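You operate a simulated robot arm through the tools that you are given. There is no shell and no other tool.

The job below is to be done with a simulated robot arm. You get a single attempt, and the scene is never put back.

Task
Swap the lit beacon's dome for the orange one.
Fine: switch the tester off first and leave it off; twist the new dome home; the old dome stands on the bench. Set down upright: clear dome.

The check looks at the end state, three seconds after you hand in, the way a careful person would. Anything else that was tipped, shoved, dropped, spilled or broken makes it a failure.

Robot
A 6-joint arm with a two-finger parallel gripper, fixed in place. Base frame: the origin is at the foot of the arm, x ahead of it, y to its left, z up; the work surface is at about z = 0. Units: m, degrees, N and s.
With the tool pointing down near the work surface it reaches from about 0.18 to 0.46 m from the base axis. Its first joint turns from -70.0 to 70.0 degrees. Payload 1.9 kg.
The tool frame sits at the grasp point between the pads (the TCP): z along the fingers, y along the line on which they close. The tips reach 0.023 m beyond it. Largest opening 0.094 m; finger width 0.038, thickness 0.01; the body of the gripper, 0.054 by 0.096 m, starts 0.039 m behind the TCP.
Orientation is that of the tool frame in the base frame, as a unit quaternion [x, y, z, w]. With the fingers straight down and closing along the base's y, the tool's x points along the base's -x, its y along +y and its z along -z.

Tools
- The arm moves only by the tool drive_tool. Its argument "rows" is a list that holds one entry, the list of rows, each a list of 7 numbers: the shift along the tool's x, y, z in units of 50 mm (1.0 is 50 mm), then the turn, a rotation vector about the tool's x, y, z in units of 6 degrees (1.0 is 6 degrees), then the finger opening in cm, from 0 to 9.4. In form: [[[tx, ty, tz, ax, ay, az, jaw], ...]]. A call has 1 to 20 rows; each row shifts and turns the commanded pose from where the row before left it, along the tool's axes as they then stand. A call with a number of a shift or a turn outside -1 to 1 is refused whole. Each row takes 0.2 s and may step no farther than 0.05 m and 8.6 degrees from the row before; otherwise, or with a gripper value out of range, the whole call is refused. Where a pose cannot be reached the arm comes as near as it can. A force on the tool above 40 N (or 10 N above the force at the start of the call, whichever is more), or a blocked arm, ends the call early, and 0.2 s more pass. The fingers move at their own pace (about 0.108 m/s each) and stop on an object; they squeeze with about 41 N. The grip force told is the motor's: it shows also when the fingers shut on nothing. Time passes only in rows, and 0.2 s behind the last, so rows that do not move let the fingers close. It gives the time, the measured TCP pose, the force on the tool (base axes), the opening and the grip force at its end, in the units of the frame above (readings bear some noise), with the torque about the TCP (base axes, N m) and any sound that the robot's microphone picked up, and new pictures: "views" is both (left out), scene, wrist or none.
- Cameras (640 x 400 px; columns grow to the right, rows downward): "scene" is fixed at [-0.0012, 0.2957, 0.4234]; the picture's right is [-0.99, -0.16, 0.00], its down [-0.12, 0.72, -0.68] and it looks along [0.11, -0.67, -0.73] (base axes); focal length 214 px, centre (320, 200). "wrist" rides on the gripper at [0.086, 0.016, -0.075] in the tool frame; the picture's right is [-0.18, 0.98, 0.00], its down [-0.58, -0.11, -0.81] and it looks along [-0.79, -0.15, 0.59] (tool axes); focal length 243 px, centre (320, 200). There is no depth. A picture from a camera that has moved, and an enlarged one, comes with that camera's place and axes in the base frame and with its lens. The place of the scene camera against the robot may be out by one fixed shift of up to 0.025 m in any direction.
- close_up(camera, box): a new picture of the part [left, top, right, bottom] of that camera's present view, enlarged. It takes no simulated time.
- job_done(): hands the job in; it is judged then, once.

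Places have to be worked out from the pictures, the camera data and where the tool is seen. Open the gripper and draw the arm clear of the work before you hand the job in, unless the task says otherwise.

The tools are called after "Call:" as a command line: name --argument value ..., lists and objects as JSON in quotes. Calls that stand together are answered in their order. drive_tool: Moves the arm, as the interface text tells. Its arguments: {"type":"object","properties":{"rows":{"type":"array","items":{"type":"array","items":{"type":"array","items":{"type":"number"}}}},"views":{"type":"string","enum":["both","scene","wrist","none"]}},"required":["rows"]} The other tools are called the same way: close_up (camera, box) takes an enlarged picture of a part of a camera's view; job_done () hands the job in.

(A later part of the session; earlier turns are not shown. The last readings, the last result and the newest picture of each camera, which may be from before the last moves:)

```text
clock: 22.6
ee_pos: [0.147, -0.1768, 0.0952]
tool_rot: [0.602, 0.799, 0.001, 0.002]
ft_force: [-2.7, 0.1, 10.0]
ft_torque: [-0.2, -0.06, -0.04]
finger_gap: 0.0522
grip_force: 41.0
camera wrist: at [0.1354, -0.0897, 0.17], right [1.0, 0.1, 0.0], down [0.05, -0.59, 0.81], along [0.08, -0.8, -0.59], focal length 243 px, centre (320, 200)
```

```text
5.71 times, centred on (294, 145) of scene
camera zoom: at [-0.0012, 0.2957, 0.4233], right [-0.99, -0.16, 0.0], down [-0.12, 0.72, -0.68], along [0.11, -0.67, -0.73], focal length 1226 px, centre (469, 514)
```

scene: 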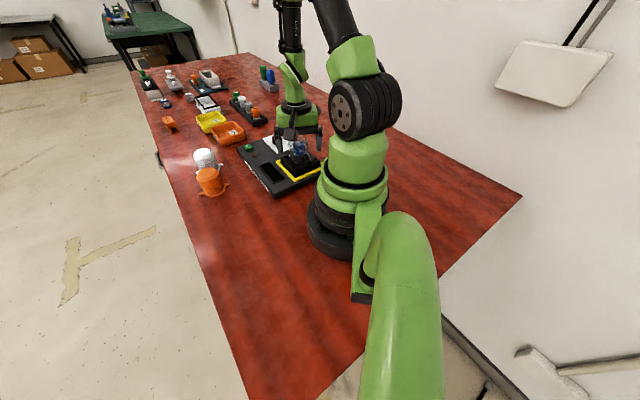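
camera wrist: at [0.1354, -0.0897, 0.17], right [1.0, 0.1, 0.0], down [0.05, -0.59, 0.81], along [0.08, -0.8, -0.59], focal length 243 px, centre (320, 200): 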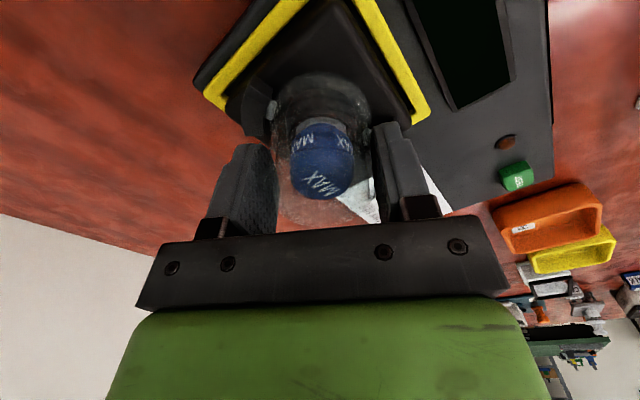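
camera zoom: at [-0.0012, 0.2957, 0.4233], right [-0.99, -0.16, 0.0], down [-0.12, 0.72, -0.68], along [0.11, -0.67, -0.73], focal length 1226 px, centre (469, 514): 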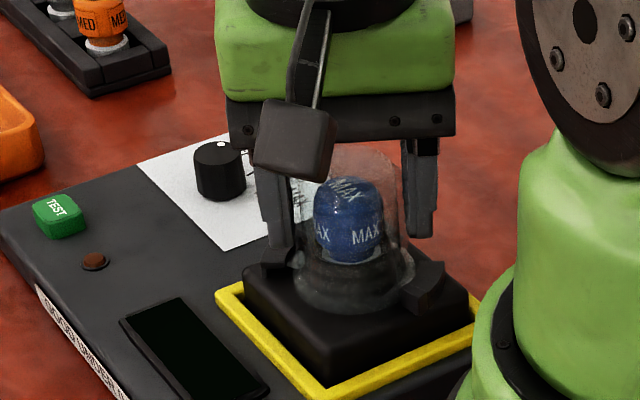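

Holding the dome (gap 52 mm, 41 N, low side force). I twist counter‑clockwise 30° first, slowly.

Call:
drive_tool --rows '[[[0, 0, 0, 0, 0, -0.5, 3], [0, 0, 0, 0, 0, -0.5, 3], [0, 0, 0, 0, 0, -0.5, 3], [0, 0, 0, 0, 0, -0.5, 3], [0, 0, 0, 0, 0, -0.5, 3], [0, 0, 0, 0, 0, -0.5, 3], [0, 0, 0, 0, 0, -0.5, 3], [0, 0, 0, 0, 0, -0.5, 3], [0, 0, 0, 0, 0, -0.5, 3], [0, 0, 0, 0, 0, -0.5, 3]]]' --views "wrist"

Call:
close_up --camera "wrist" --box '[220, 20, 420, 220]'

Call:
close_up --camera "scene" --box '[254, 110, 334, 180]'

```text
clock: 24.8
ee_pos: [0.1456, -0.1776, 0.0956]
tool_rot: [0.373, 0.928, 0.001, 0.001]
ft_force: [0.2, 0.5, 0.1]
ft_torque: [0.0, 0.02, -0.01]
finger_gap: 0.052
grip_force: 41.4
camera wrist: at [0.0928, -0.1067, 0.1707], right [0.81, 0.58, 0.0], down [0.34, -0.48, 0.81], along [0.47, -0.66, -0.59], focal length 243 px, centre (320, 200)
```

wrist: 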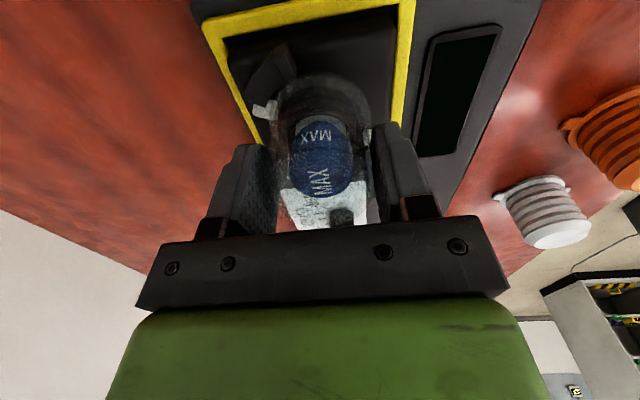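

```text
2.00 times, centred on (320, 120) of wrist
camera zoom: at [0.0928, -0.1067, 0.1707], right [0.81, 0.58, 0.0], down [0.34, -0.48, 0.81], along [0.47, -0.66, -0.59], focal length 485 px, centre (320, 360)
```

zoom: 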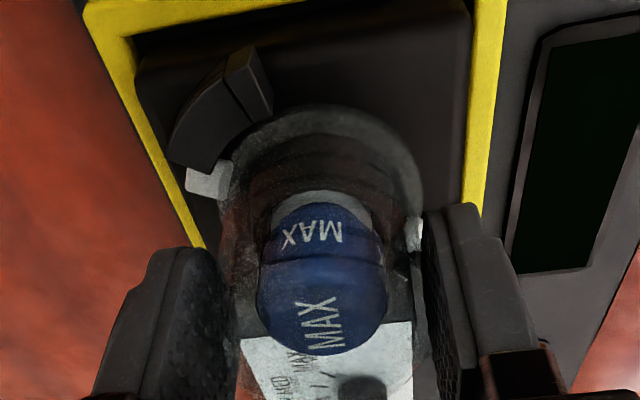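

```text
5.71 times, centred on (294, 145) of scene
camera zoom: at [-0.0012, 0.2957, 0.4234], right [-0.99, -0.16, 0.0], down [-0.12, 0.72, -0.68], along [0.11, -0.67, -0.73], focal length 1226 px, centre (469, 514)
```

zoom: 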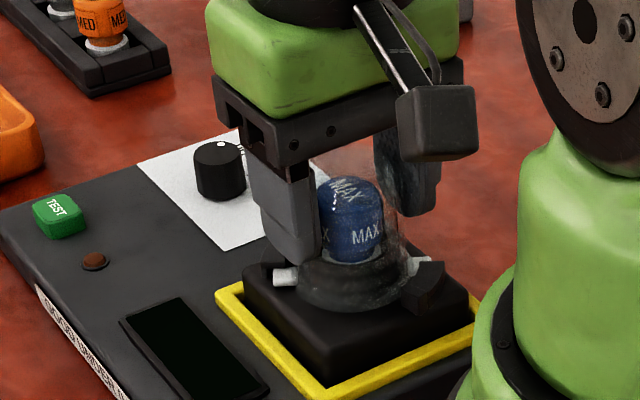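

The lug has slid out past the claw's open end with hardly any force. I turn another 30° for a clear margin.

Call:
drive_tool --rows '[[[0, 0, 0, 0, 0, -0.5, 3], [0, 0, 0, 0, 0, -0.5, 3], [0, 0, 0, 0, 0, -0.5, 3], [0, 0, 0, 0, 0, -0.5, 3], [0, 0, 0, 0, 0, -0.5, 3], [0, 0, 0, 0, 0, -0.5, 3], [0, 0, 0, 0, 0, -0.5, 3], [0, 0, 0, 0, 0, -0.5, 3], [0, 0, 0, 0, 0, -0.5, 3], [0, 0, 0, 0, 0, -0.5, 3]]]' --views "wrist"

Call:
close_up --camera "wrist" --box '[220, 20, 420, 220]'

Call:
close_up --camera "scene" --box '[254, 110, 334, 180]'

```text
clock: 27.0
ee_pos: [0.1464, -0.1784, 0.0954]
tool_rot: [0.12, 0.993, 0.0, 0.001]
ft_force: [-0.5, 0.6, -0.3]
ft_torque: [0.0, 0.02, 0.04]
finger_gap: 0.0521
grip_force: 41.2
camera wrist: at [0.064, -0.1416, 0.1704], right [0.41, 0.91, 0.0], down [0.54, -0.24, 0.81], along [0.74, -0.33, -0.59], focal length 243 px, centre (320, 200)
```

wrist: 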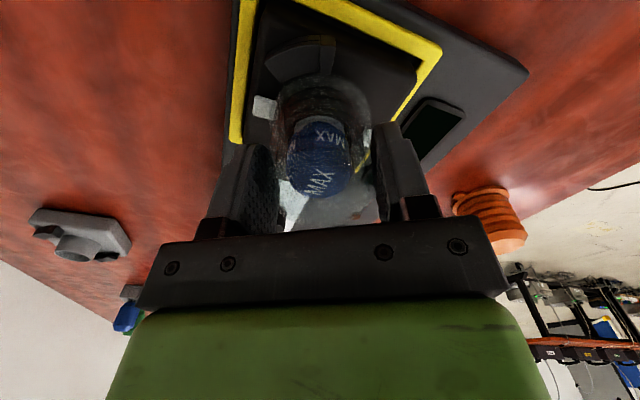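

```text
2.00 times, centred on (320, 120) of wrist
camera zoom: at [0.064, -0.1416, 0.1704], right [0.41, 0.91, 0.0], down [0.54, -0.24, 0.81], along [0.74, -0.33, -0.59], focal length 485 px, centre (320, 360)
```

zoom: 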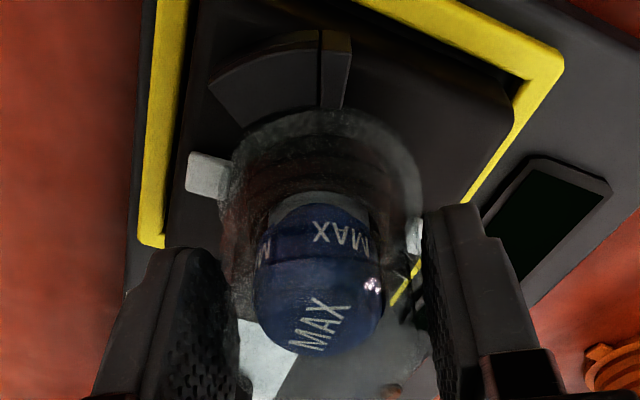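

```text
5.71 times, centred on (294, 145) of scene
camera zoom: at [-0.0012, 0.2957, 0.4234], right [-0.99, -0.16, 0.0], down [-0.12, 0.72, -0.68], along [0.11, -0.67, -0.73], focal length 1226 px, centre (469, 514)
```

zoom: 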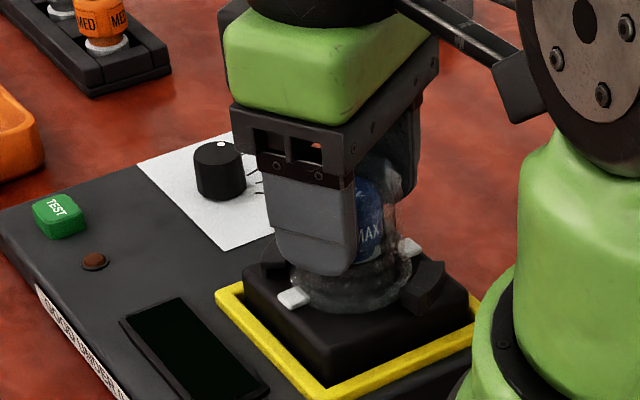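

Both lugs are now well clear of the claws, forces are near zero. I lift the dome straight up by 12 cm so that it clears the bulb.

Call:
drive_tool --rows '[[[0, 0, -0.2, 0, 0, 0, 3], [0, 0, -0.4, 0, 0, 0, 3], [0, 0, -0.6, 0, 0, 0, 3], [0, 0, -0.6, 0, 0, 0, 3], [0, 0, -0.6, 0, 0, 0, 3]]]' --views "both"

Call:
close_up --camera "scene" --box '[254, 80, 334, 180]'

```text
clock: 28.2
ee_pos: [0.1446, -0.1767, 0.2162]
tool_rot: [0.122, 0.993, 0.0, 0.002]
ft_force: [-0.3, 0.1, 0.1]
ft_torque: [0.02, -0.04, -0.01]
finger_gap: 0.0522
grip_force: 41.1
camera wrist: at [0.0626, -0.1406, 0.2911], right [0.41, 0.91, 0.0], down [0.54, -0.25, 0.81], along [0.74, -0.33, -0.59], focal length 243 px, centre (320, 200)
```

scene: 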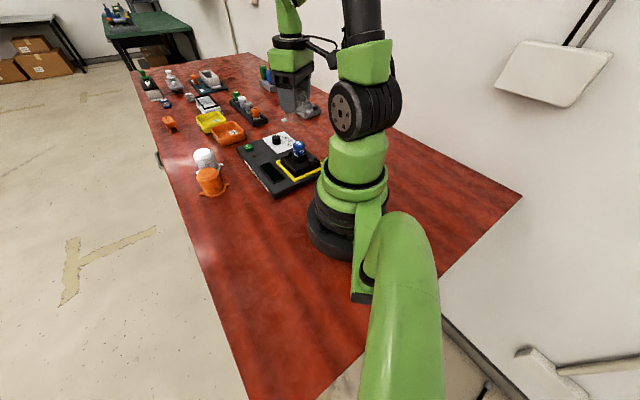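
wrist: 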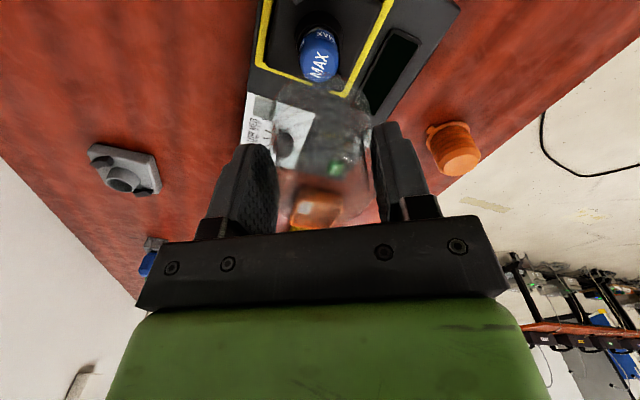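

```text
4.00 times, centred on (294, 130) of scene
camera zoom: at [-0.0012, 0.2957, 0.4234], right [-0.99, -0.16, 0.0], down [-0.12, 0.72, -0.68], along [0.11, -0.67, -0.73], focal length 858 px, centre (424, 480)
```

zoom: 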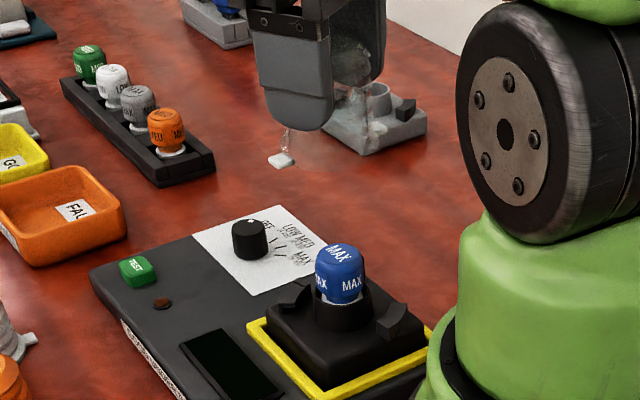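

The clear dome is free and the bulb stays in place. I carry it at this height to the empty bench area around (0.25, 0.03).

Call:
drive_tool --rows '[[[-0.173, 0.754, 0, 0, 0, 0, 3], [-0.173, 0.754, 0, 0, 0, 0, 3], [-0.173, 0.754, 0, 0, 0, 0, 3], [-0.173, 0.754, 0, 0, 0, 0, 3], [-0.173, 0.754, 0, 0, 0, 0, 3], [-0.173, 0.754, 0, 0, 0, 0, 3], [0, 0, 0.8, 0, 0, 0, 3], [0, 0, 0.8, 0, 0, 0, 3]]]' --views "both"

Call:
close_up --camera "scene" --box '[180, 120, 300, 260]'

```text
clock: 30.0
ee_pos: [0.2492, 0.0291, 0.1357]
tool_rot: [0.122, 0.993, 0.001, 0.003]
ft_force: [-0.6, -0.3, -0.7]
ft_torque: [-0.02, 0.03, 0.01]
finger_gap: 0.052
grip_force: 41.1
camera wrist: at [0.1676, 0.0654, 0.2113], right [0.42, 0.91, 0.0], down [0.54, -0.25, 0.81], along [0.74, -0.34, -0.59], focal length 243 px, centre (320, 200)
```

scene: 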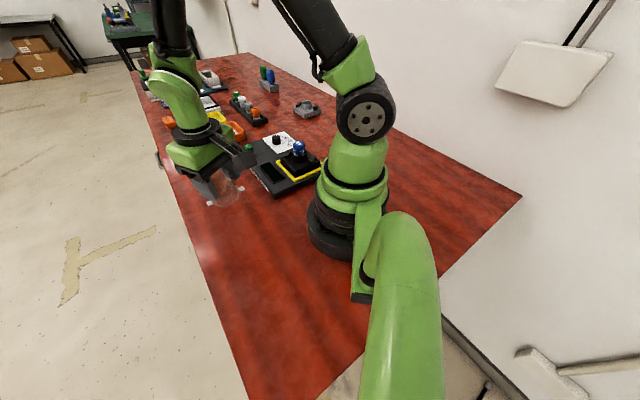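
wrist: 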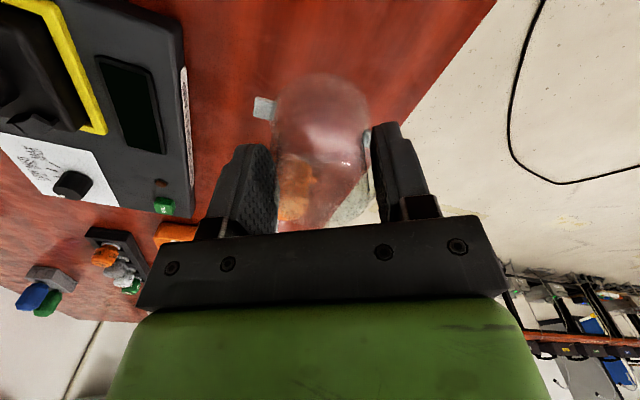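

```text
2.86 times, centred on (240, 190) of scene
camera zoom: at [-0.0012, 0.2957, 0.4234], right [-0.99, -0.16, 0.0], down [-0.12, 0.72, -0.68], along [0.11, -0.67, -0.73], focal length 613 px, centre (549, 229)
```

zoom: 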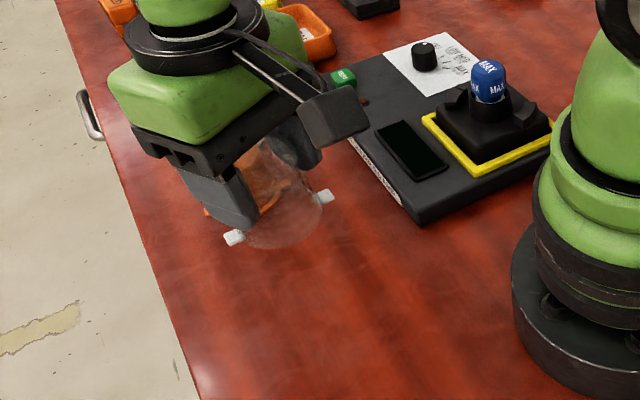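

The dome hangs over a free spot, ~6 cm inside the bench edge. From the lug's picture its underside is ~5 cm below the TCP, so I descend to TCP z≈0.062 and then feel for the bench.

Call:
drive_tool --rows '[[[0, 0, 0.7, 0, 0, 0, 3], [0, 0, 0.5, 0, 0, 0, 3], [0, 0, 0.27, 0, 0, 0, 3], [0, 0, 0, 0, 0, 0, 3]]]' --views "both"

Call:
close_up --camera "scene" --box '[190, 160, 270, 240]'

```text
clock: 31.0
ee_pos: [0.2498, 0.0303, 0.0621]
tool_rot: [0.12, 0.993, 0.0, 0.002]
ft_force: [-0.8, -0.1, -0.7]
ft_torque: [0.0, -0.01, -0.01]
finger_gap: 0.0521
grip_force: 40.7
camera wrist: at [0.1679, 0.0663, 0.1377], right [0.41, 0.91, 0.0], down [0.54, -0.24, 0.81], along [0.74, -0.33, -0.59], focal length 243 px, centre (320, 200)
```

scene: 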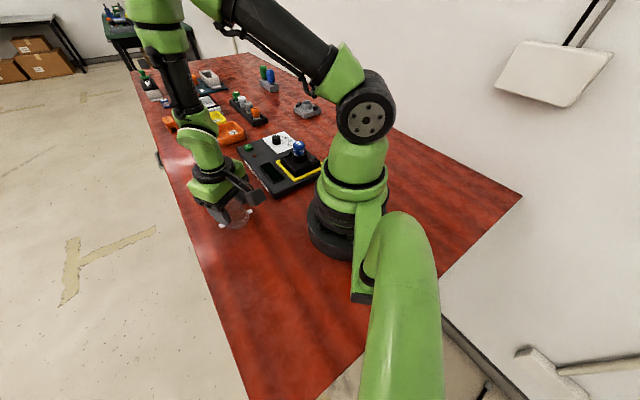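
wrist: 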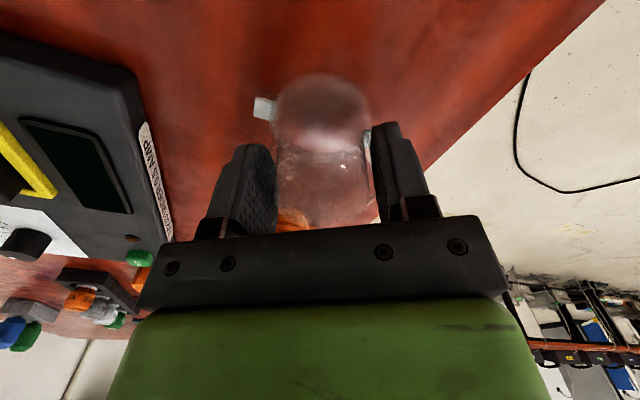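

```text
5.00 times, centred on (230, 200) of scene
camera zoom: at [-0.0012, 0.2957, 0.4234], right [-0.99, -0.16, 0.0], down [-0.12, 0.72, -0.68], along [0.11, -0.67, -0.73], focal length 1072 px, centre (770, 200)
```

zoom: 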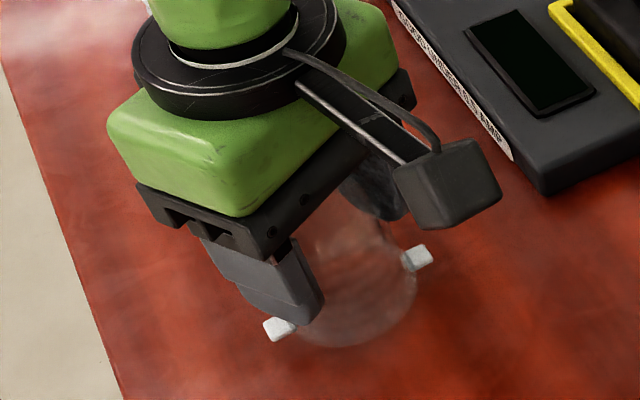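

No contact yet (forces ~0). I creep down in small steps, watching the vertical force.

Call:
drive_tool --rows '[[[0, 0, 0.04, 0, 0, 0, 3], [0, 0, 0.04, 0, 0, 0, 3], [0, 0, 0, 0, 0, 0, 3]]]' --views "none"

```text
clock: 31.8
ee_pos: [0.2492, 0.029, 0.0573]
tool_rot: [0.121, 0.993, 0.0, 0.002]
ft_force: [0.0, -0.2, -0.2]
ft_torque: [-0.01, -0.01, -0.04]
finger_gap: 0.0522
grip_force: 40.9
```

Still no contact at z≈0.0575; a further 4 mm in 1 mm steps.

Call:
drive_tool --rows '[[[0, 0, 0.02, 0, 0, 0, 3], [0, 0, 0.02, 0, 0, 0, 3], [0, 0, 0.02, 0, 0, 0, 3], [0, 0, 0, 0, 0, 0, 3]]]' --views "none"

```text
clock: 32.8
ee_pos: [0.2498, 0.0292, 0.0552]
tool_rot: [0.121, 0.993, -0.001, 0.001]
ft_force: [0.4, -0.3, -0.4]
ft_torque: [0.0, 0.01, -0.04]
finger_gap: 0.0524
grip_force: 41.0
```

Call:
drive_tool --rows '[[[0, 0, 0.02, 0, 0, 0, 3], [0, 0, 0.02, 0, 0, 0, 3], [0, 0, 0, 0, 0, 0, 3]]]' --views "scene"

Call:
close_up --camera "scene" --box '[190, 160, 270, 240]'

```text
clock: 33.6
ee_pos: [0.2495, 0.0281, 0.0523]
tool_rot: [0.122, 0.993, -0.001, 0.002]
ft_force: [-0.1, -0.2, -0.7]
ft_torque: [-0.01, -0.03, -0.02]
finger_gap: 0.0523
grip_force: 41.6
```

scene: 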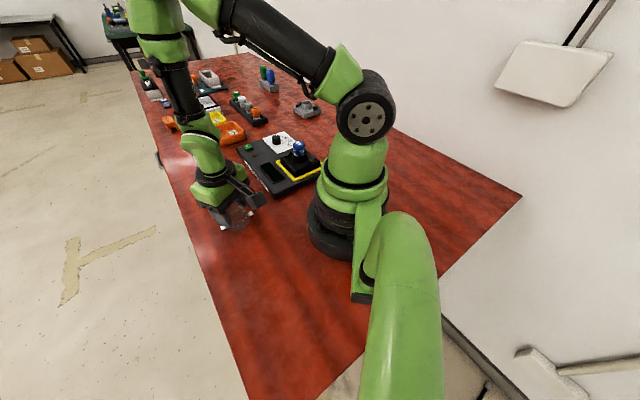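

```text
5.00 times, centred on (230, 200) of scene
camera zoom: at [-0.0012, 0.2957, 0.4234], right [-0.99, -0.16, 0.0], down [-0.12, 0.72, -0.68], along [0.11, -0.67, -0.73], focal length 1072 px, centre (770, 200)
```

zoom: 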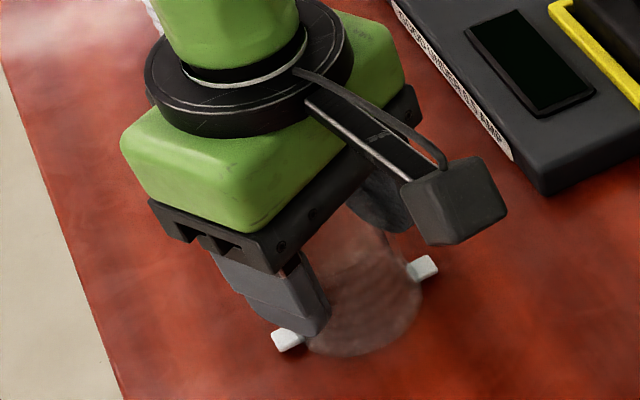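

Still free at z≈0.0525 (force −0.7 N is noise). I keep lowering by single millimetres.

Call:
drive_tool --rows '[[[0, 0, 0.02, 0, 0, 0, 3], [0, 0, 0.02, 0, 0, 0, 3], [0, 0, 0, 0, 0, 0, 3]]]' --views "none"

```text
clock: 34.4
ee_pos: [0.2493, 0.0286, 0.0521]
tool_rot: [0.121, 0.993, 0.0, 0.002]
ft_force: [-0.4, -0.1, -0.8]
ft_torque: [0.01, 0.0, -0.02]
finger_gap: 0.0522
grip_force: 41.1
```

Call:
drive_tool --rows '[[[0, 0, 0.02, 0, 0, 0, 3], [0, 0, 0.02, 0, 0, 0, 3], [0, 0, 0, 0, 0, 0, 3]]]' --views "none"

```text
clock: 35.2
ee_pos: [0.2501, 0.0296, 0.0484]
tool_rot: [0.121, 0.993, -0.001, 0.002]
ft_force: [-0.1, 0.4, 1.7]
ft_torque: [0.02, -0.03, 0.01]
finger_gap: 0.0522
grip_force: 40.7
```

Fz has just risen to +1.7 N — possibly first touch. One more millimetre.

Call:
drive_tool --rows '[[[0, 0, 0.02, 0, 0, 0, 3], [0, 0, 0, 0, 0, 0, 3]]]' --views "both"

Call:
close_up --camera "scene" --box '[190, 160, 270, 240]'

```text
clock: 35.8
ee_pos: [0.2498, 0.029, 0.0486]
tool_rot: [0.122, 0.993, -0.001, 0.001]
ft_force: [-10.9, -5.3, 33.5]
ft_torque: [-0.09, -0.15, -0.03]
finger_gap: 0.0521
grip_force: 41.2
camera wrist: at [0.1685, 0.0654, 0.1238], right [0.42, 0.91, 0.0], down [0.54, -0.25, 0.81], along [0.73, -0.34, -0.59], focal length 243 px, centre (320, 200)
```

scene: 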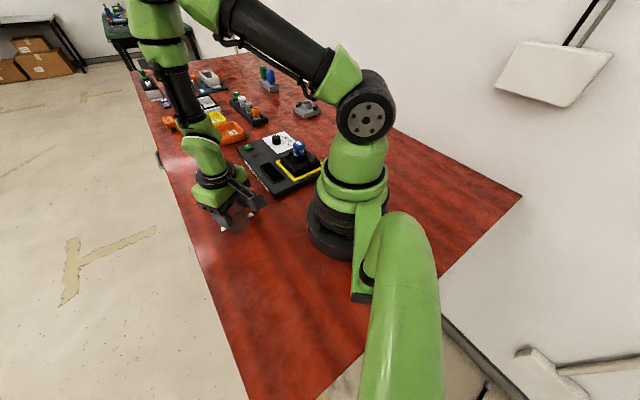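
wrist: 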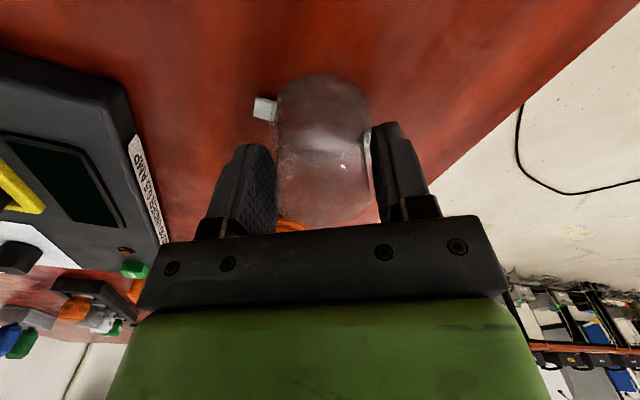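

```text
5.00 times, centred on (230, 200) of scene
camera zoom: at [-0.0012, 0.2957, 0.4234], right [-0.99, -0.16, 0.0], down [-0.12, 0.72, -0.68], along [0.11, -0.67, -0.73], focal length 1072 px, centre (770, 200)
```

zoom: 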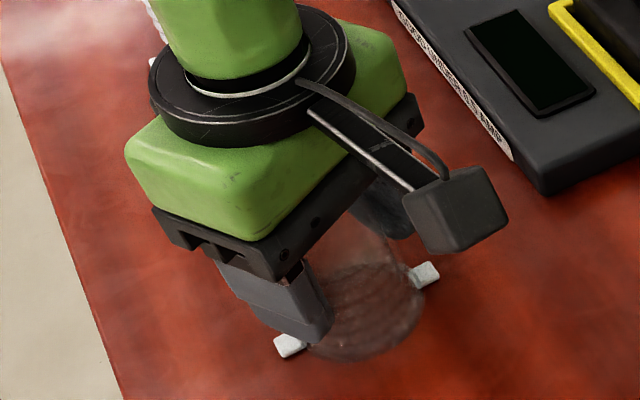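

Contact with the bench (Fz 33 N). I back off ~1 mm so it rests without load, open the fingers, and rise straight up.

Call:
drive_tool --rows '[[[0, 0, -0.024, 0, 0, 0, 3], [0, 0, 0, 0, 0, 0, 3], [0, 0, 0, 0, 0, 0, 6], [0, 0, 0, 0, 0, 0, 8], [0, 0, 0, 0, 0, 0, 9], [0, 0, -0.3, 0, 0, 0, 9], [0, 0, -0.6, 0, 0, 0, 9], [0, 0, -0.8, 0, 0, 0, 9], [0, 0, -0.8, 0, 0, 0, 9], [0, 0, -0.8, 0, 0, 0, 9]]]' --views "both"

Call:
close_up --camera "scene" --box '[180, 140, 280, 240]'

```text
clock: 38.0
ee_pos: [0.2485, 0.0282, 0.2163]
tool_rot: [0.121, 0.993, 0.0, 0.002]
ft_force: [0.4, -0.6, 0.1]
ft_torque: [0.02, -0.03, 0.03]
finger_gap: 0.0901
grip_force: 0.2
camera wrist: at [0.1672, 0.0652, 0.2903], right [0.41, 0.91, 0.0], down [0.54, -0.24, 0.81], along [0.74, -0.33, -0.59], focal length 243 px, centre (320, 200)
```

scene: 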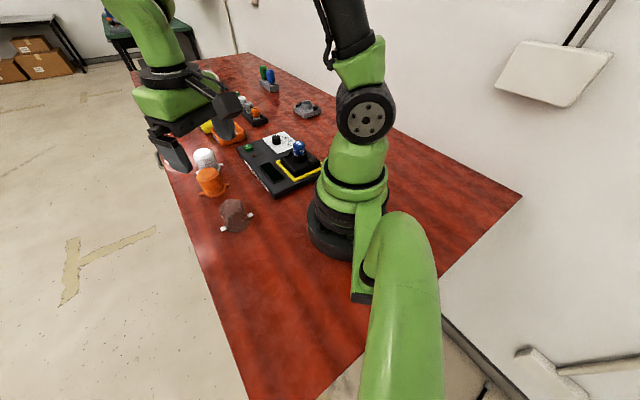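
wrist: 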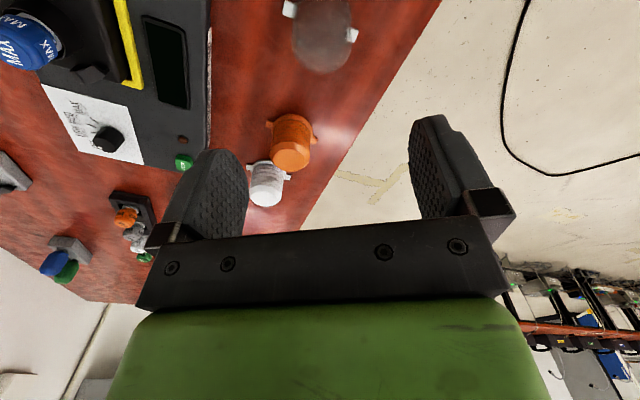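

```text
4.00 times, centred on (230, 190) of scene
camera zoom: at [-0.0012, 0.2957, 0.4234], right [-0.99, -0.16, 0.0], down [-0.12, 0.72, -0.68], along [0.11, -0.67, -0.73], focal length 858 px, centre (680, 240)
```

zoom: 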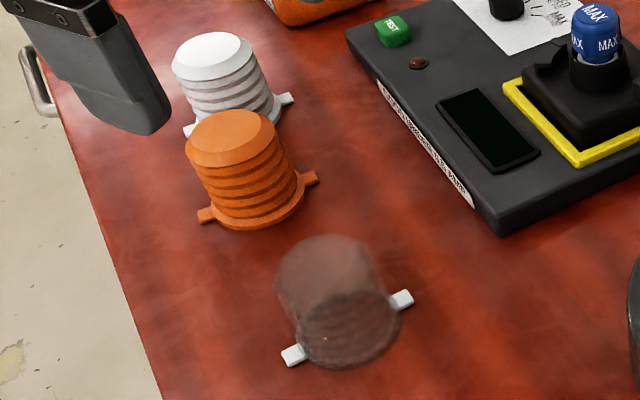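

The clear dome stands upright on the bench. Now a closer look at the orange and white domes from here.

Call:
close_up --camera "wrist" --box '[230, 0, 390, 220]'

Call:
close_up --camera "wrist" --box '[240, 100, 340, 210]'

```text
1.82 times, centred on (310, 110) of wrist
camera zoom: at [0.1672, 0.0652, 0.2903], right [0.41, 0.91, 0.0], down [0.54, -0.24, 0.81], along [0.74, -0.33, -0.59], focal length 441 px, centre (338, 364)
```

zoom: 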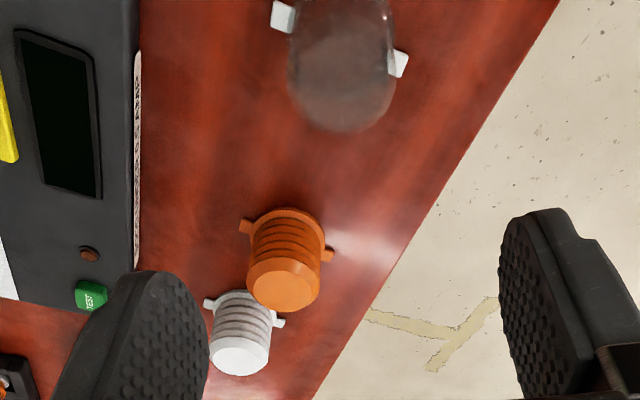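

```text
3.64 times, centred on (290, 155) of wrist
camera zoom: at [0.1672, 0.0652, 0.2903], right [0.41, 0.91, 0.0], down [0.54, -0.24, 0.81], along [0.74, -0.33, -0.59], focal length 882 px, centre (429, 364)
```

zoom: 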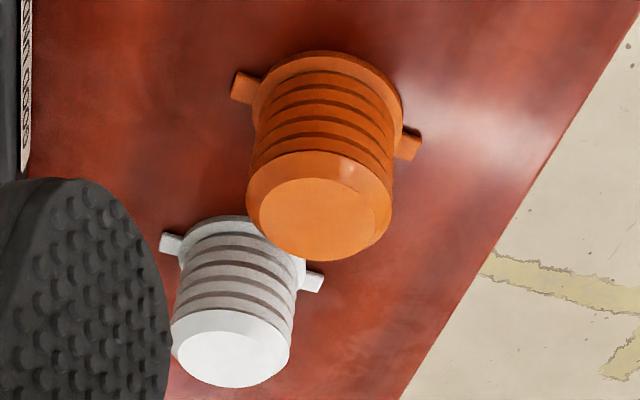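

Orange dome: lugs at ≈(0.327, −0.084) and (0.377, −0.039), so its axis is ≈(0.351, −0.061) with lug line at ≈41°; the white one at ≈(0.408, −0.14) has enough room. I move over the orange dome, turn the tool slightly and come down partway to verify.

Call:
drive_tool --rows '[[[-0.795, -0.42, 0, 0, 0, 0, 8.5], [-0.795, -0.42, 0, 0, 0, 0, 8.5], [-0.795, -0.42, 0, 0, 0, 0, 8.5], [0, 0, 0, 0, 0, 0.833, 8.5], [0, 0, 0, 0, 0, 0.833, 8.5], [0, 0, 0.5, 0, 0, 0, 8.5], [0, 0, 0.5, 0, 0, 0, 8.5]]]' --views "both"

Call:
close_up --camera "wrist" --box '[220, 0, 420, 160]'

Call:
close_up --camera "scene" --box '[160, 120, 260, 220]'

```text
clock: 39.6
ee_pos: [0.3523, -0.06, 0.166]
tool_rot: [0.208, 0.978, 0.0, 0.001]
ft_force: [0.0, -0.6, -0.2]
ft_torque: [0.0, 0.04, 0.01]
finger_gap: 0.085
grip_force: 0.1
camera wrist: at [0.2779, -0.0102, 0.2401], right [0.57, 0.82, 0.0], down [0.48, -0.33, 0.81], along [0.67, -0.46, -0.59], focal length 243 px, centre (320, 200)
```

scene: 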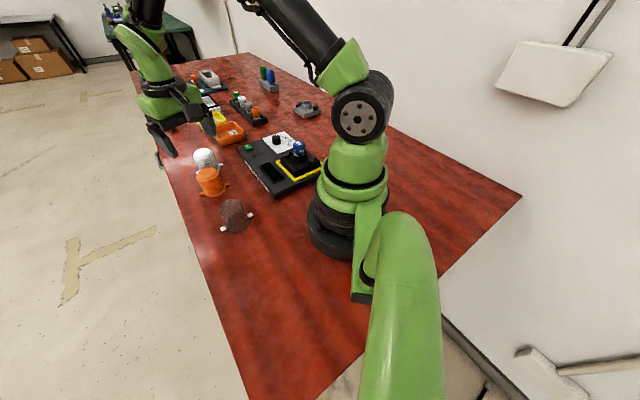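
wrist: 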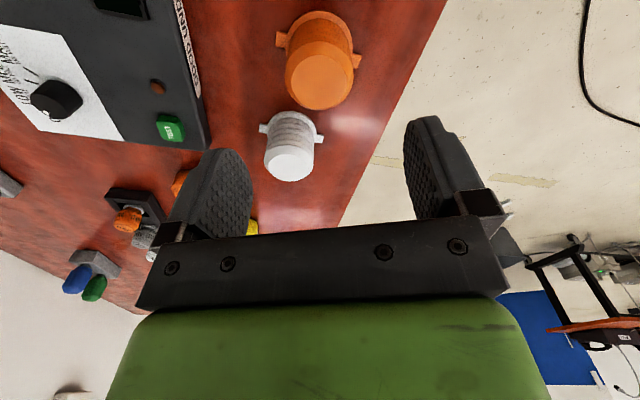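

```text
2.50 times, centred on (320, 80) of wrist
camera zoom: at [0.2779, -0.0102, 0.2401], right [0.57, 0.82, 0.0], down [0.48, -0.33, 0.81], along [0.67, -0.46, -0.59], focal length 606 px, centre (320, 500)
```

zoom: 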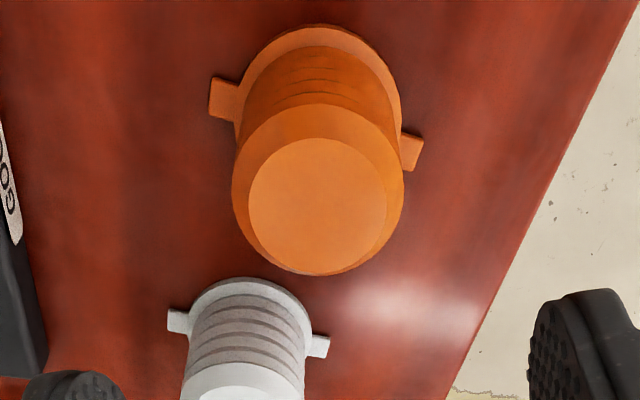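

```text
4.00 times, centred on (210, 170) of scene
camera zoom: at [-0.0012, 0.2957, 0.4234], right [-0.99, -0.16, 0.0], down [-0.12, 0.72, -0.68], along [0.11, -0.67, -0.73], focal length 858 px, centre (760, 320)
```

zoom: 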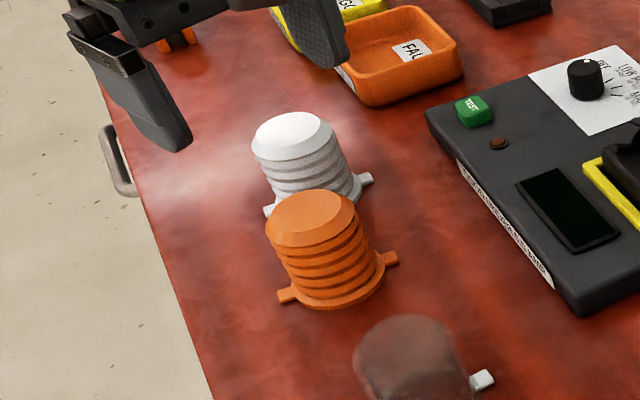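

Lug line again ≈41°, dome height ≈0.06; the axis lies ~4 mm from the TCP along tool −x. I correct that and go down to just above the dome for a last check.

Call:
drive_tool --rows '[[[-0.08, 0, 0.5, 0, 0, 0, 8.5], [0, 0, 0.5, 0, 0, 0, 8.5], [0, 0, 0.5, 0, 0, 0, 8.5]]]' --views "both"

Call:
close_up --camera "wrist" --box '[200, 20, 440, 200]'

Call:
close_up --camera "scene" --box '[160, 120, 260, 220]'

```text
clock: 40.4
ee_pos: [0.3554, -0.0634, 0.0886]
tool_rot: [0.206, 0.979, 0.0, 0.001]
ft_force: [0.6, -0.4, 0.2]
ft_torque: [-0.01, 0.01, 0.02]
finger_gap: 0.0852
grip_force: 0.2
camera wrist: at [0.2809, -0.0128, 0.1645], right [0.57, 0.82, 0.0], down [0.48, -0.33, 0.81], along [0.67, -0.46, -0.59], focal length 243 px, centre (320, 200)
```

scene: 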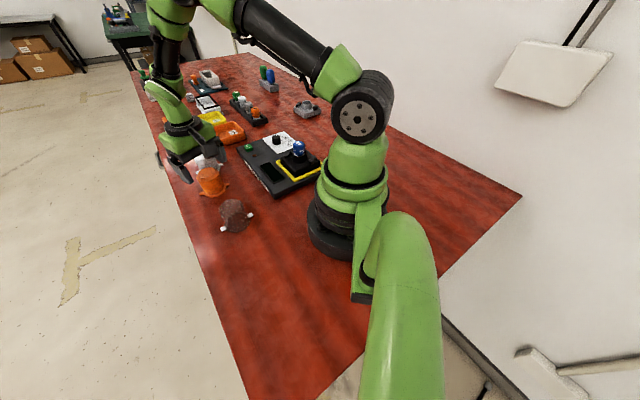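
wrist: 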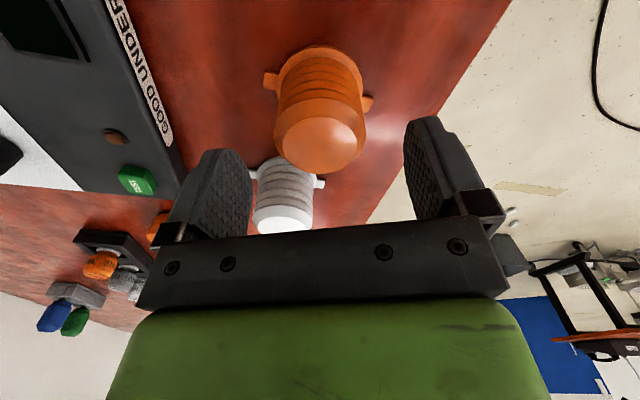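

```text
2.22 times, centred on (320, 110) of wrist
camera zoom: at [0.2809, -0.0128, 0.1645], right [0.57, 0.82, 0.0], down [0.48, -0.33, 0.81], along [0.67, -0.46, -0.59], focal length 539 px, centre (320, 400)
```

zoom: 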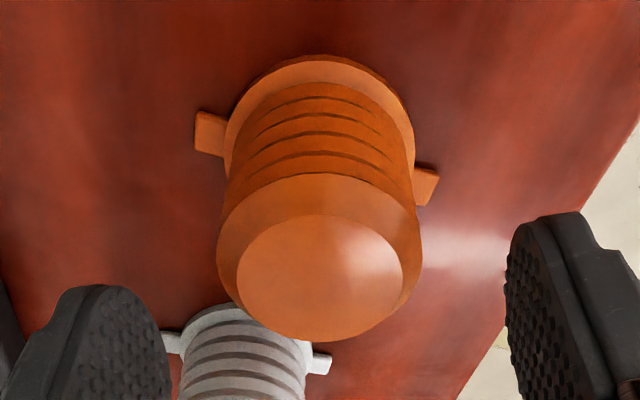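

```text
4.00 times, centred on (210, 170) of scene
camera zoom: at [-0.0012, 0.2957, 0.4234], right [-0.99, -0.16, 0.0], down [-0.12, 0.72, -0.68], along [0.11, -0.67, -0.73], focal length 858 px, centre (760, 320)
```

zoom: 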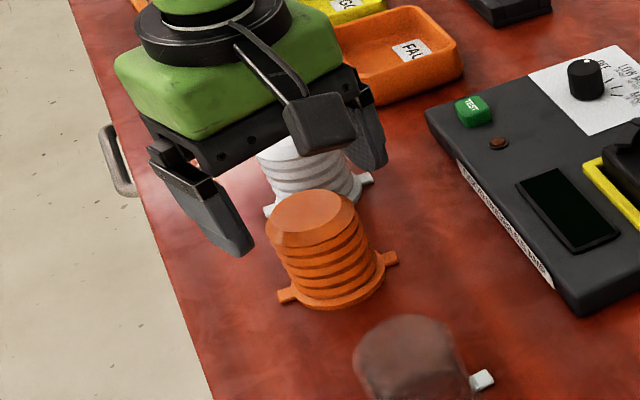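

Now the axis and TCP agree to within a millimetre and the fingers have free room on both sides. I descend 40 mm (same grip height as on the clear dome) and close.

Call:
drive_tool --rows '[[[0, 0, 0.4, 0, 0, 0, 8.5], [0, 0, 0.4, 0, 0, 0, 8.5], [0, 0, 0, 0, 0, 0, 8.5], [0, 0, 0, 0, 0, 0, 6], [0, 0, 0, 0, 0, 0, 5.4], [0, 0, 0, 0, 0, 0, 3], [0, 0, 0, 0, 0, 0, 3], [0, 0, 0, 0, 0, 0, 3]]]' --views "both"

Call:
close_up --camera "scene" --box '[160, 120, 260, 220]'

Call:
close_up --camera "wrist" --box '[200, 20, 440, 220]'

```text
clock: 42.2
ee_pos: [0.3539, -0.0631, 0.0506]
tool_rot: [0.207, 0.978, -0.001, 0.002]
ft_force: [-0.2, 0.2, -0.8]
ft_torque: [0.0, -0.01, 0.03]
finger_gap: 0.0521
grip_force: 41.1
camera wrist: at [0.2803, -0.0133, 0.1253], right [0.57, 0.82, 0.0], down [0.48, -0.33, 0.81], along [0.67, -0.46, -0.59], focal length 243 px, centre (320, 200)
```

scene: 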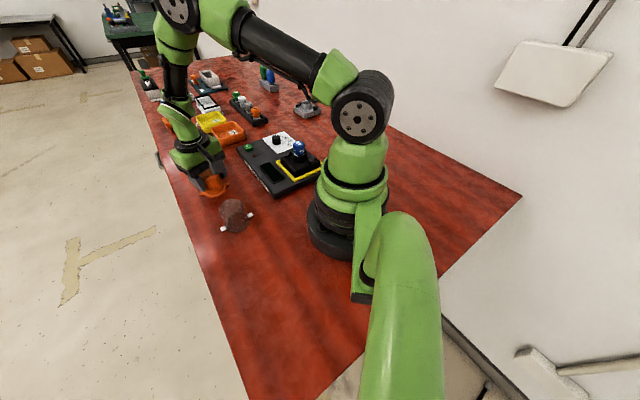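
wrist: 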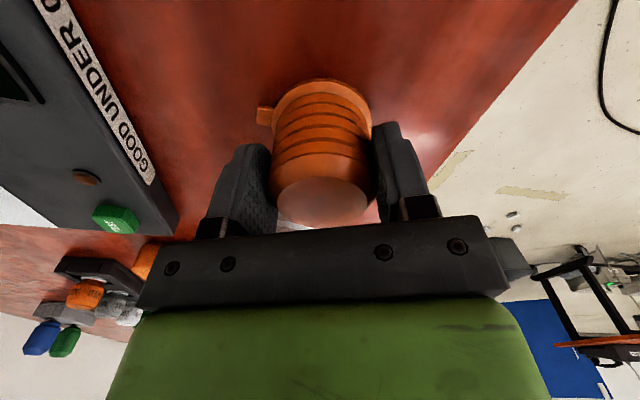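

```text
4.00 times, centred on (210, 170) of scene
camera zoom: at [-0.0012, 0.2957, 0.4234], right [-0.99, -0.16, 0.0], down [-0.12, 0.72, -0.68], along [0.11, -0.67, -0.73], focal length 858 px, centre (760, 320)
```

zoom: 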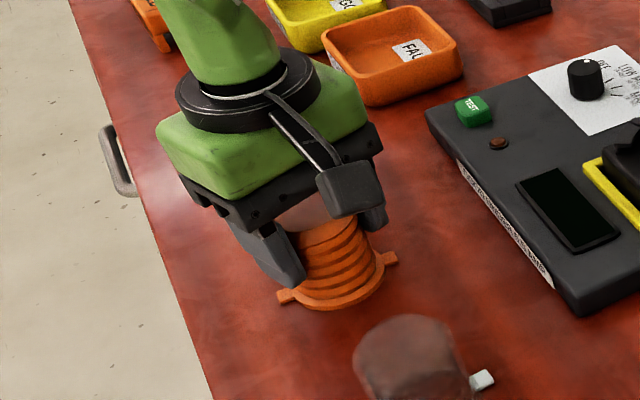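

```text
2.00 times, centred on (320, 120) of wrist
camera zoom: at [0.2803, -0.0133, 0.1253], right [0.57, 0.82, 0.0], down [0.48, -0.33, 0.81], along [0.67, -0.46, -0.59], focal length 485 px, centre (320, 360)
```

zoom: 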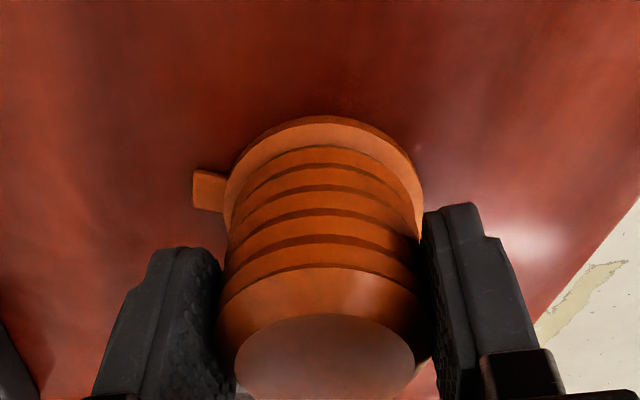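

Orange dome is gripped (52 mm, 41 N). By the chain of commanded moves, the seated position of a dome lies (−0.209, −0.116) m away and 46 mm higher. I lift it 17 cm, turn the tool back 10° so the lugs are in the open sector, and carry it over the beacon.

Call:
drive_tool --rows '[[[0, 0, -0.3, 0, 0, 0, 3], [0, 0, -0.6, 0, 0, 0, 3], [0, 0, -0.8, 0, 0, 0, 3], [0, 0, -0.8, 0, 0, 0, 3], [0, 0, -0.9, 0, 0, 0, 3], [0, 0, 0, 0, 0, -0.833, 3], [0, 0, 0, 0, 0, -0.833, 3], [0.5836, -0.5417, 0, 0, 0, 0, 3], [0.5836, -0.5417, 0, 0, 0, 0, 3], [0.5836, -0.5417, 0, 0, 0, 0, 3], [0.5836, -0.5417, 0, 0, 0, 0, 3], [0.5836, -0.5417, 0, 0, 0, 0, 3], [0.5836, -0.5417, 0, 0, 0, 0, 3], [0, 0, 0, 0, 0, 0, 3]]]' --views "both"

Call:
close_up --camera "scene" --box '[244, 80, 334, 180]'

Call:
close_up --camera "wrist" --box '[220, 0, 420, 200]'

```text
clock: 45.2
ee_pos: [0.1426, -0.1788, 0.2199]
tool_rot: [0.121, 0.993, 0.0, 0.002]
ft_force: [1.3, 0.5, -0.6]
ft_torque: [0.01, 0.01, -0.02]
finger_gap: 0.0518
grip_force: 41.4
camera wrist: at [0.061, -0.1425, 0.2943], right [0.41, 0.91, 0.0], down [0.54, -0.24, 0.81], along [0.74, -0.33, -0.59], focal length 243 px, centre (320, 200)
```

scene: 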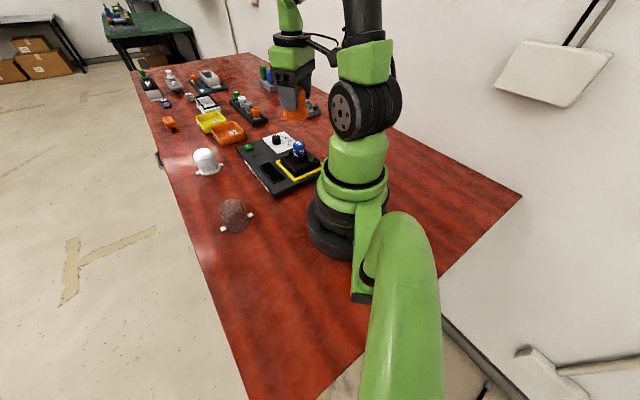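
wrist: 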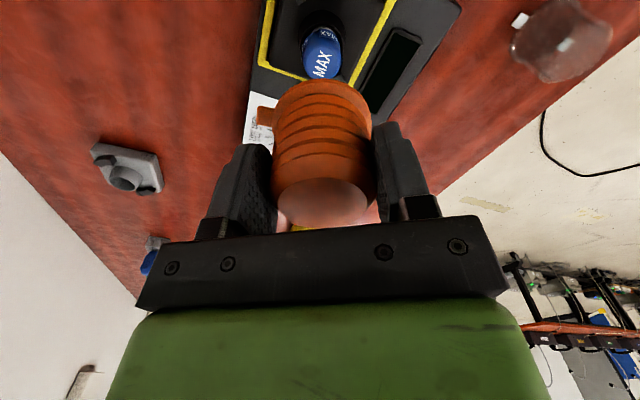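

```text
4.00 times, centred on (289, 130) of scene
camera zoom: at [-0.0012, 0.2957, 0.4234], right [-0.99, -0.16, 0.0], down [-0.12, 0.72, -0.68], along [0.11, -0.67, -0.73], focal length 858 px, centre (444, 480)
```

zoom: 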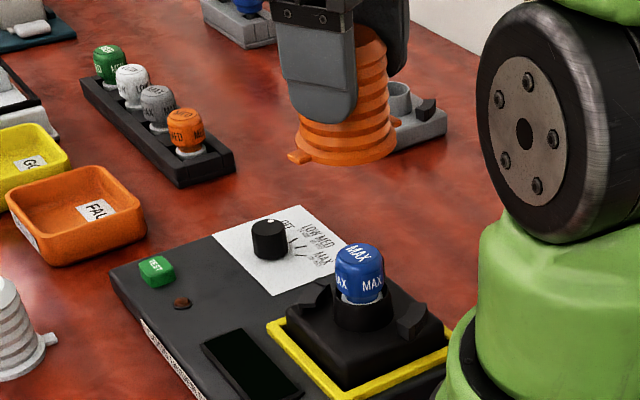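

```text
2.00 times, centred on (320, 100) of wrist
camera zoom: at [0.061, -0.1425, 0.2943], right [0.41, 0.91, 0.0], down [0.54, -0.24, 0.81], along [0.74, -0.33, -0.59], focal length 485 px, centre (320, 400)
```

zoom: 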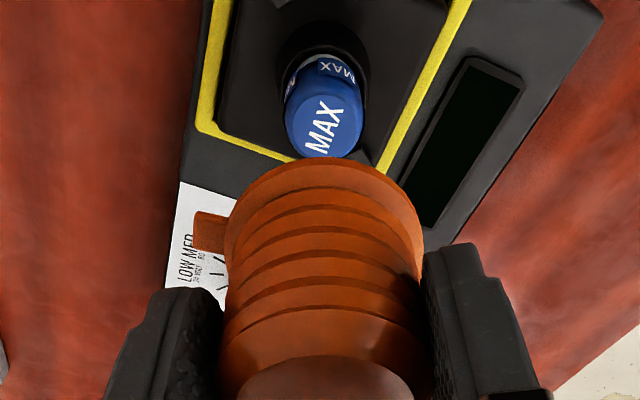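

The dome hangs centred over the bulb (about 1 mm off at most), lugs in the open sector. I lower 10 cm over the bulb, then check before the last 24 mm.

Call:
drive_tool --rows '[[[0, 0, 0.5, 0, 0, 0, 3], [0, 0, 0.5, 0, 0, 0, 3], [0, 0, 0.4, 0, 0, 0, 3], [0, 0, 0.3, 0, 0, 0, 3], [0, 0, 0.3, 0, 0, 0, 3], [0, 0, 0, 0, 0, 0, 3]]]' --views "both"

Call:
close_up --camera "scene" --box '[254, 110, 334, 180]'

Call:
close_up --camera "wrist" --box '[220, 0, 420, 200]'

```text
clock: 46.6
ee_pos: [0.1451, -0.1791, 0.1176]
tool_rot: [0.121, 0.993, -0.001, 0.001]
ft_force: [-0.6, -0.2, -0.9]
ft_torque: [-0.01, -0.01, 0.01]
finger_gap: 0.0519
grip_force: 41.4
camera wrist: at [0.063, -0.1422, 0.1935], right [0.41, 0.91, 0.0], down [0.54, -0.24, 0.81], along [0.74, -0.34, -0.59], focal length 243 px, centre (320, 200)
```

scene: 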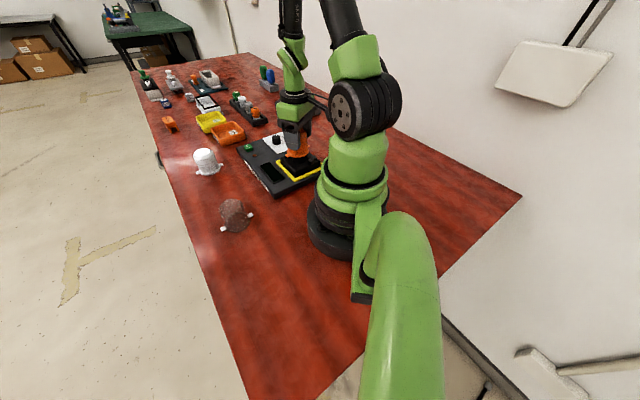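
wrist: 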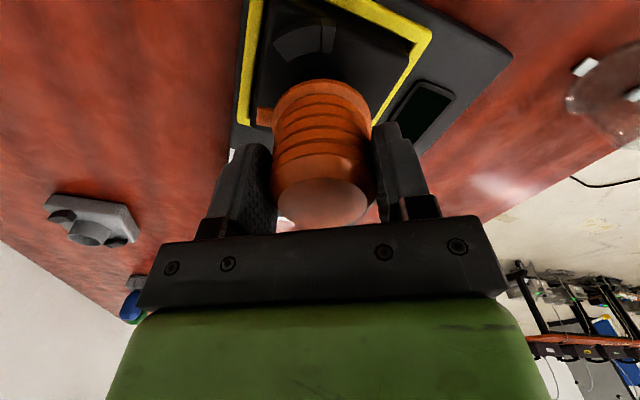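

```text
5.71 times, centred on (294, 145) of scene
camera zoom: at [-0.0012, 0.2957, 0.4234], right [-0.99, -0.16, 0.0], down [-0.12, 0.72, -0.68], along [0.11, -0.67, -0.73], focal length 1226 px, centre (469, 514)
```

zoom: 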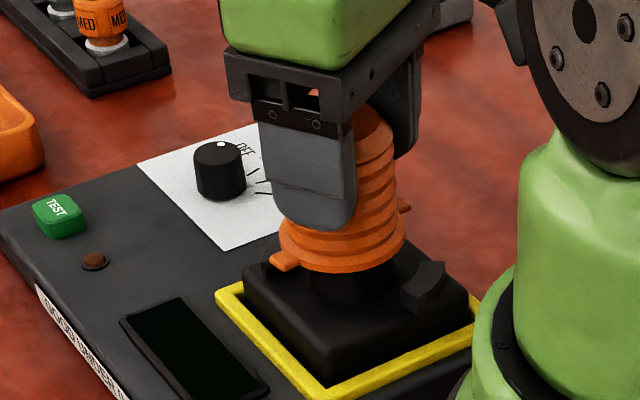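

```text
2.00 times, centred on (320, 100) of wrist
camera zoom: at [0.063, -0.1422, 0.1935], right [0.41, 0.91, 0.0], down [0.54, -0.24, 0.81], along [0.74, -0.34, -0.59], focal length 485 px, centre (320, 400)
```

zoom: 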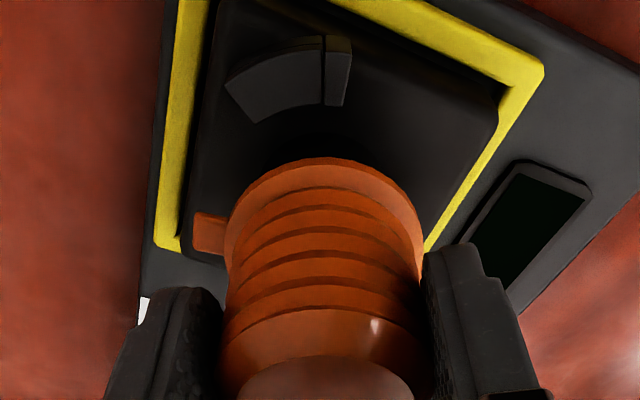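

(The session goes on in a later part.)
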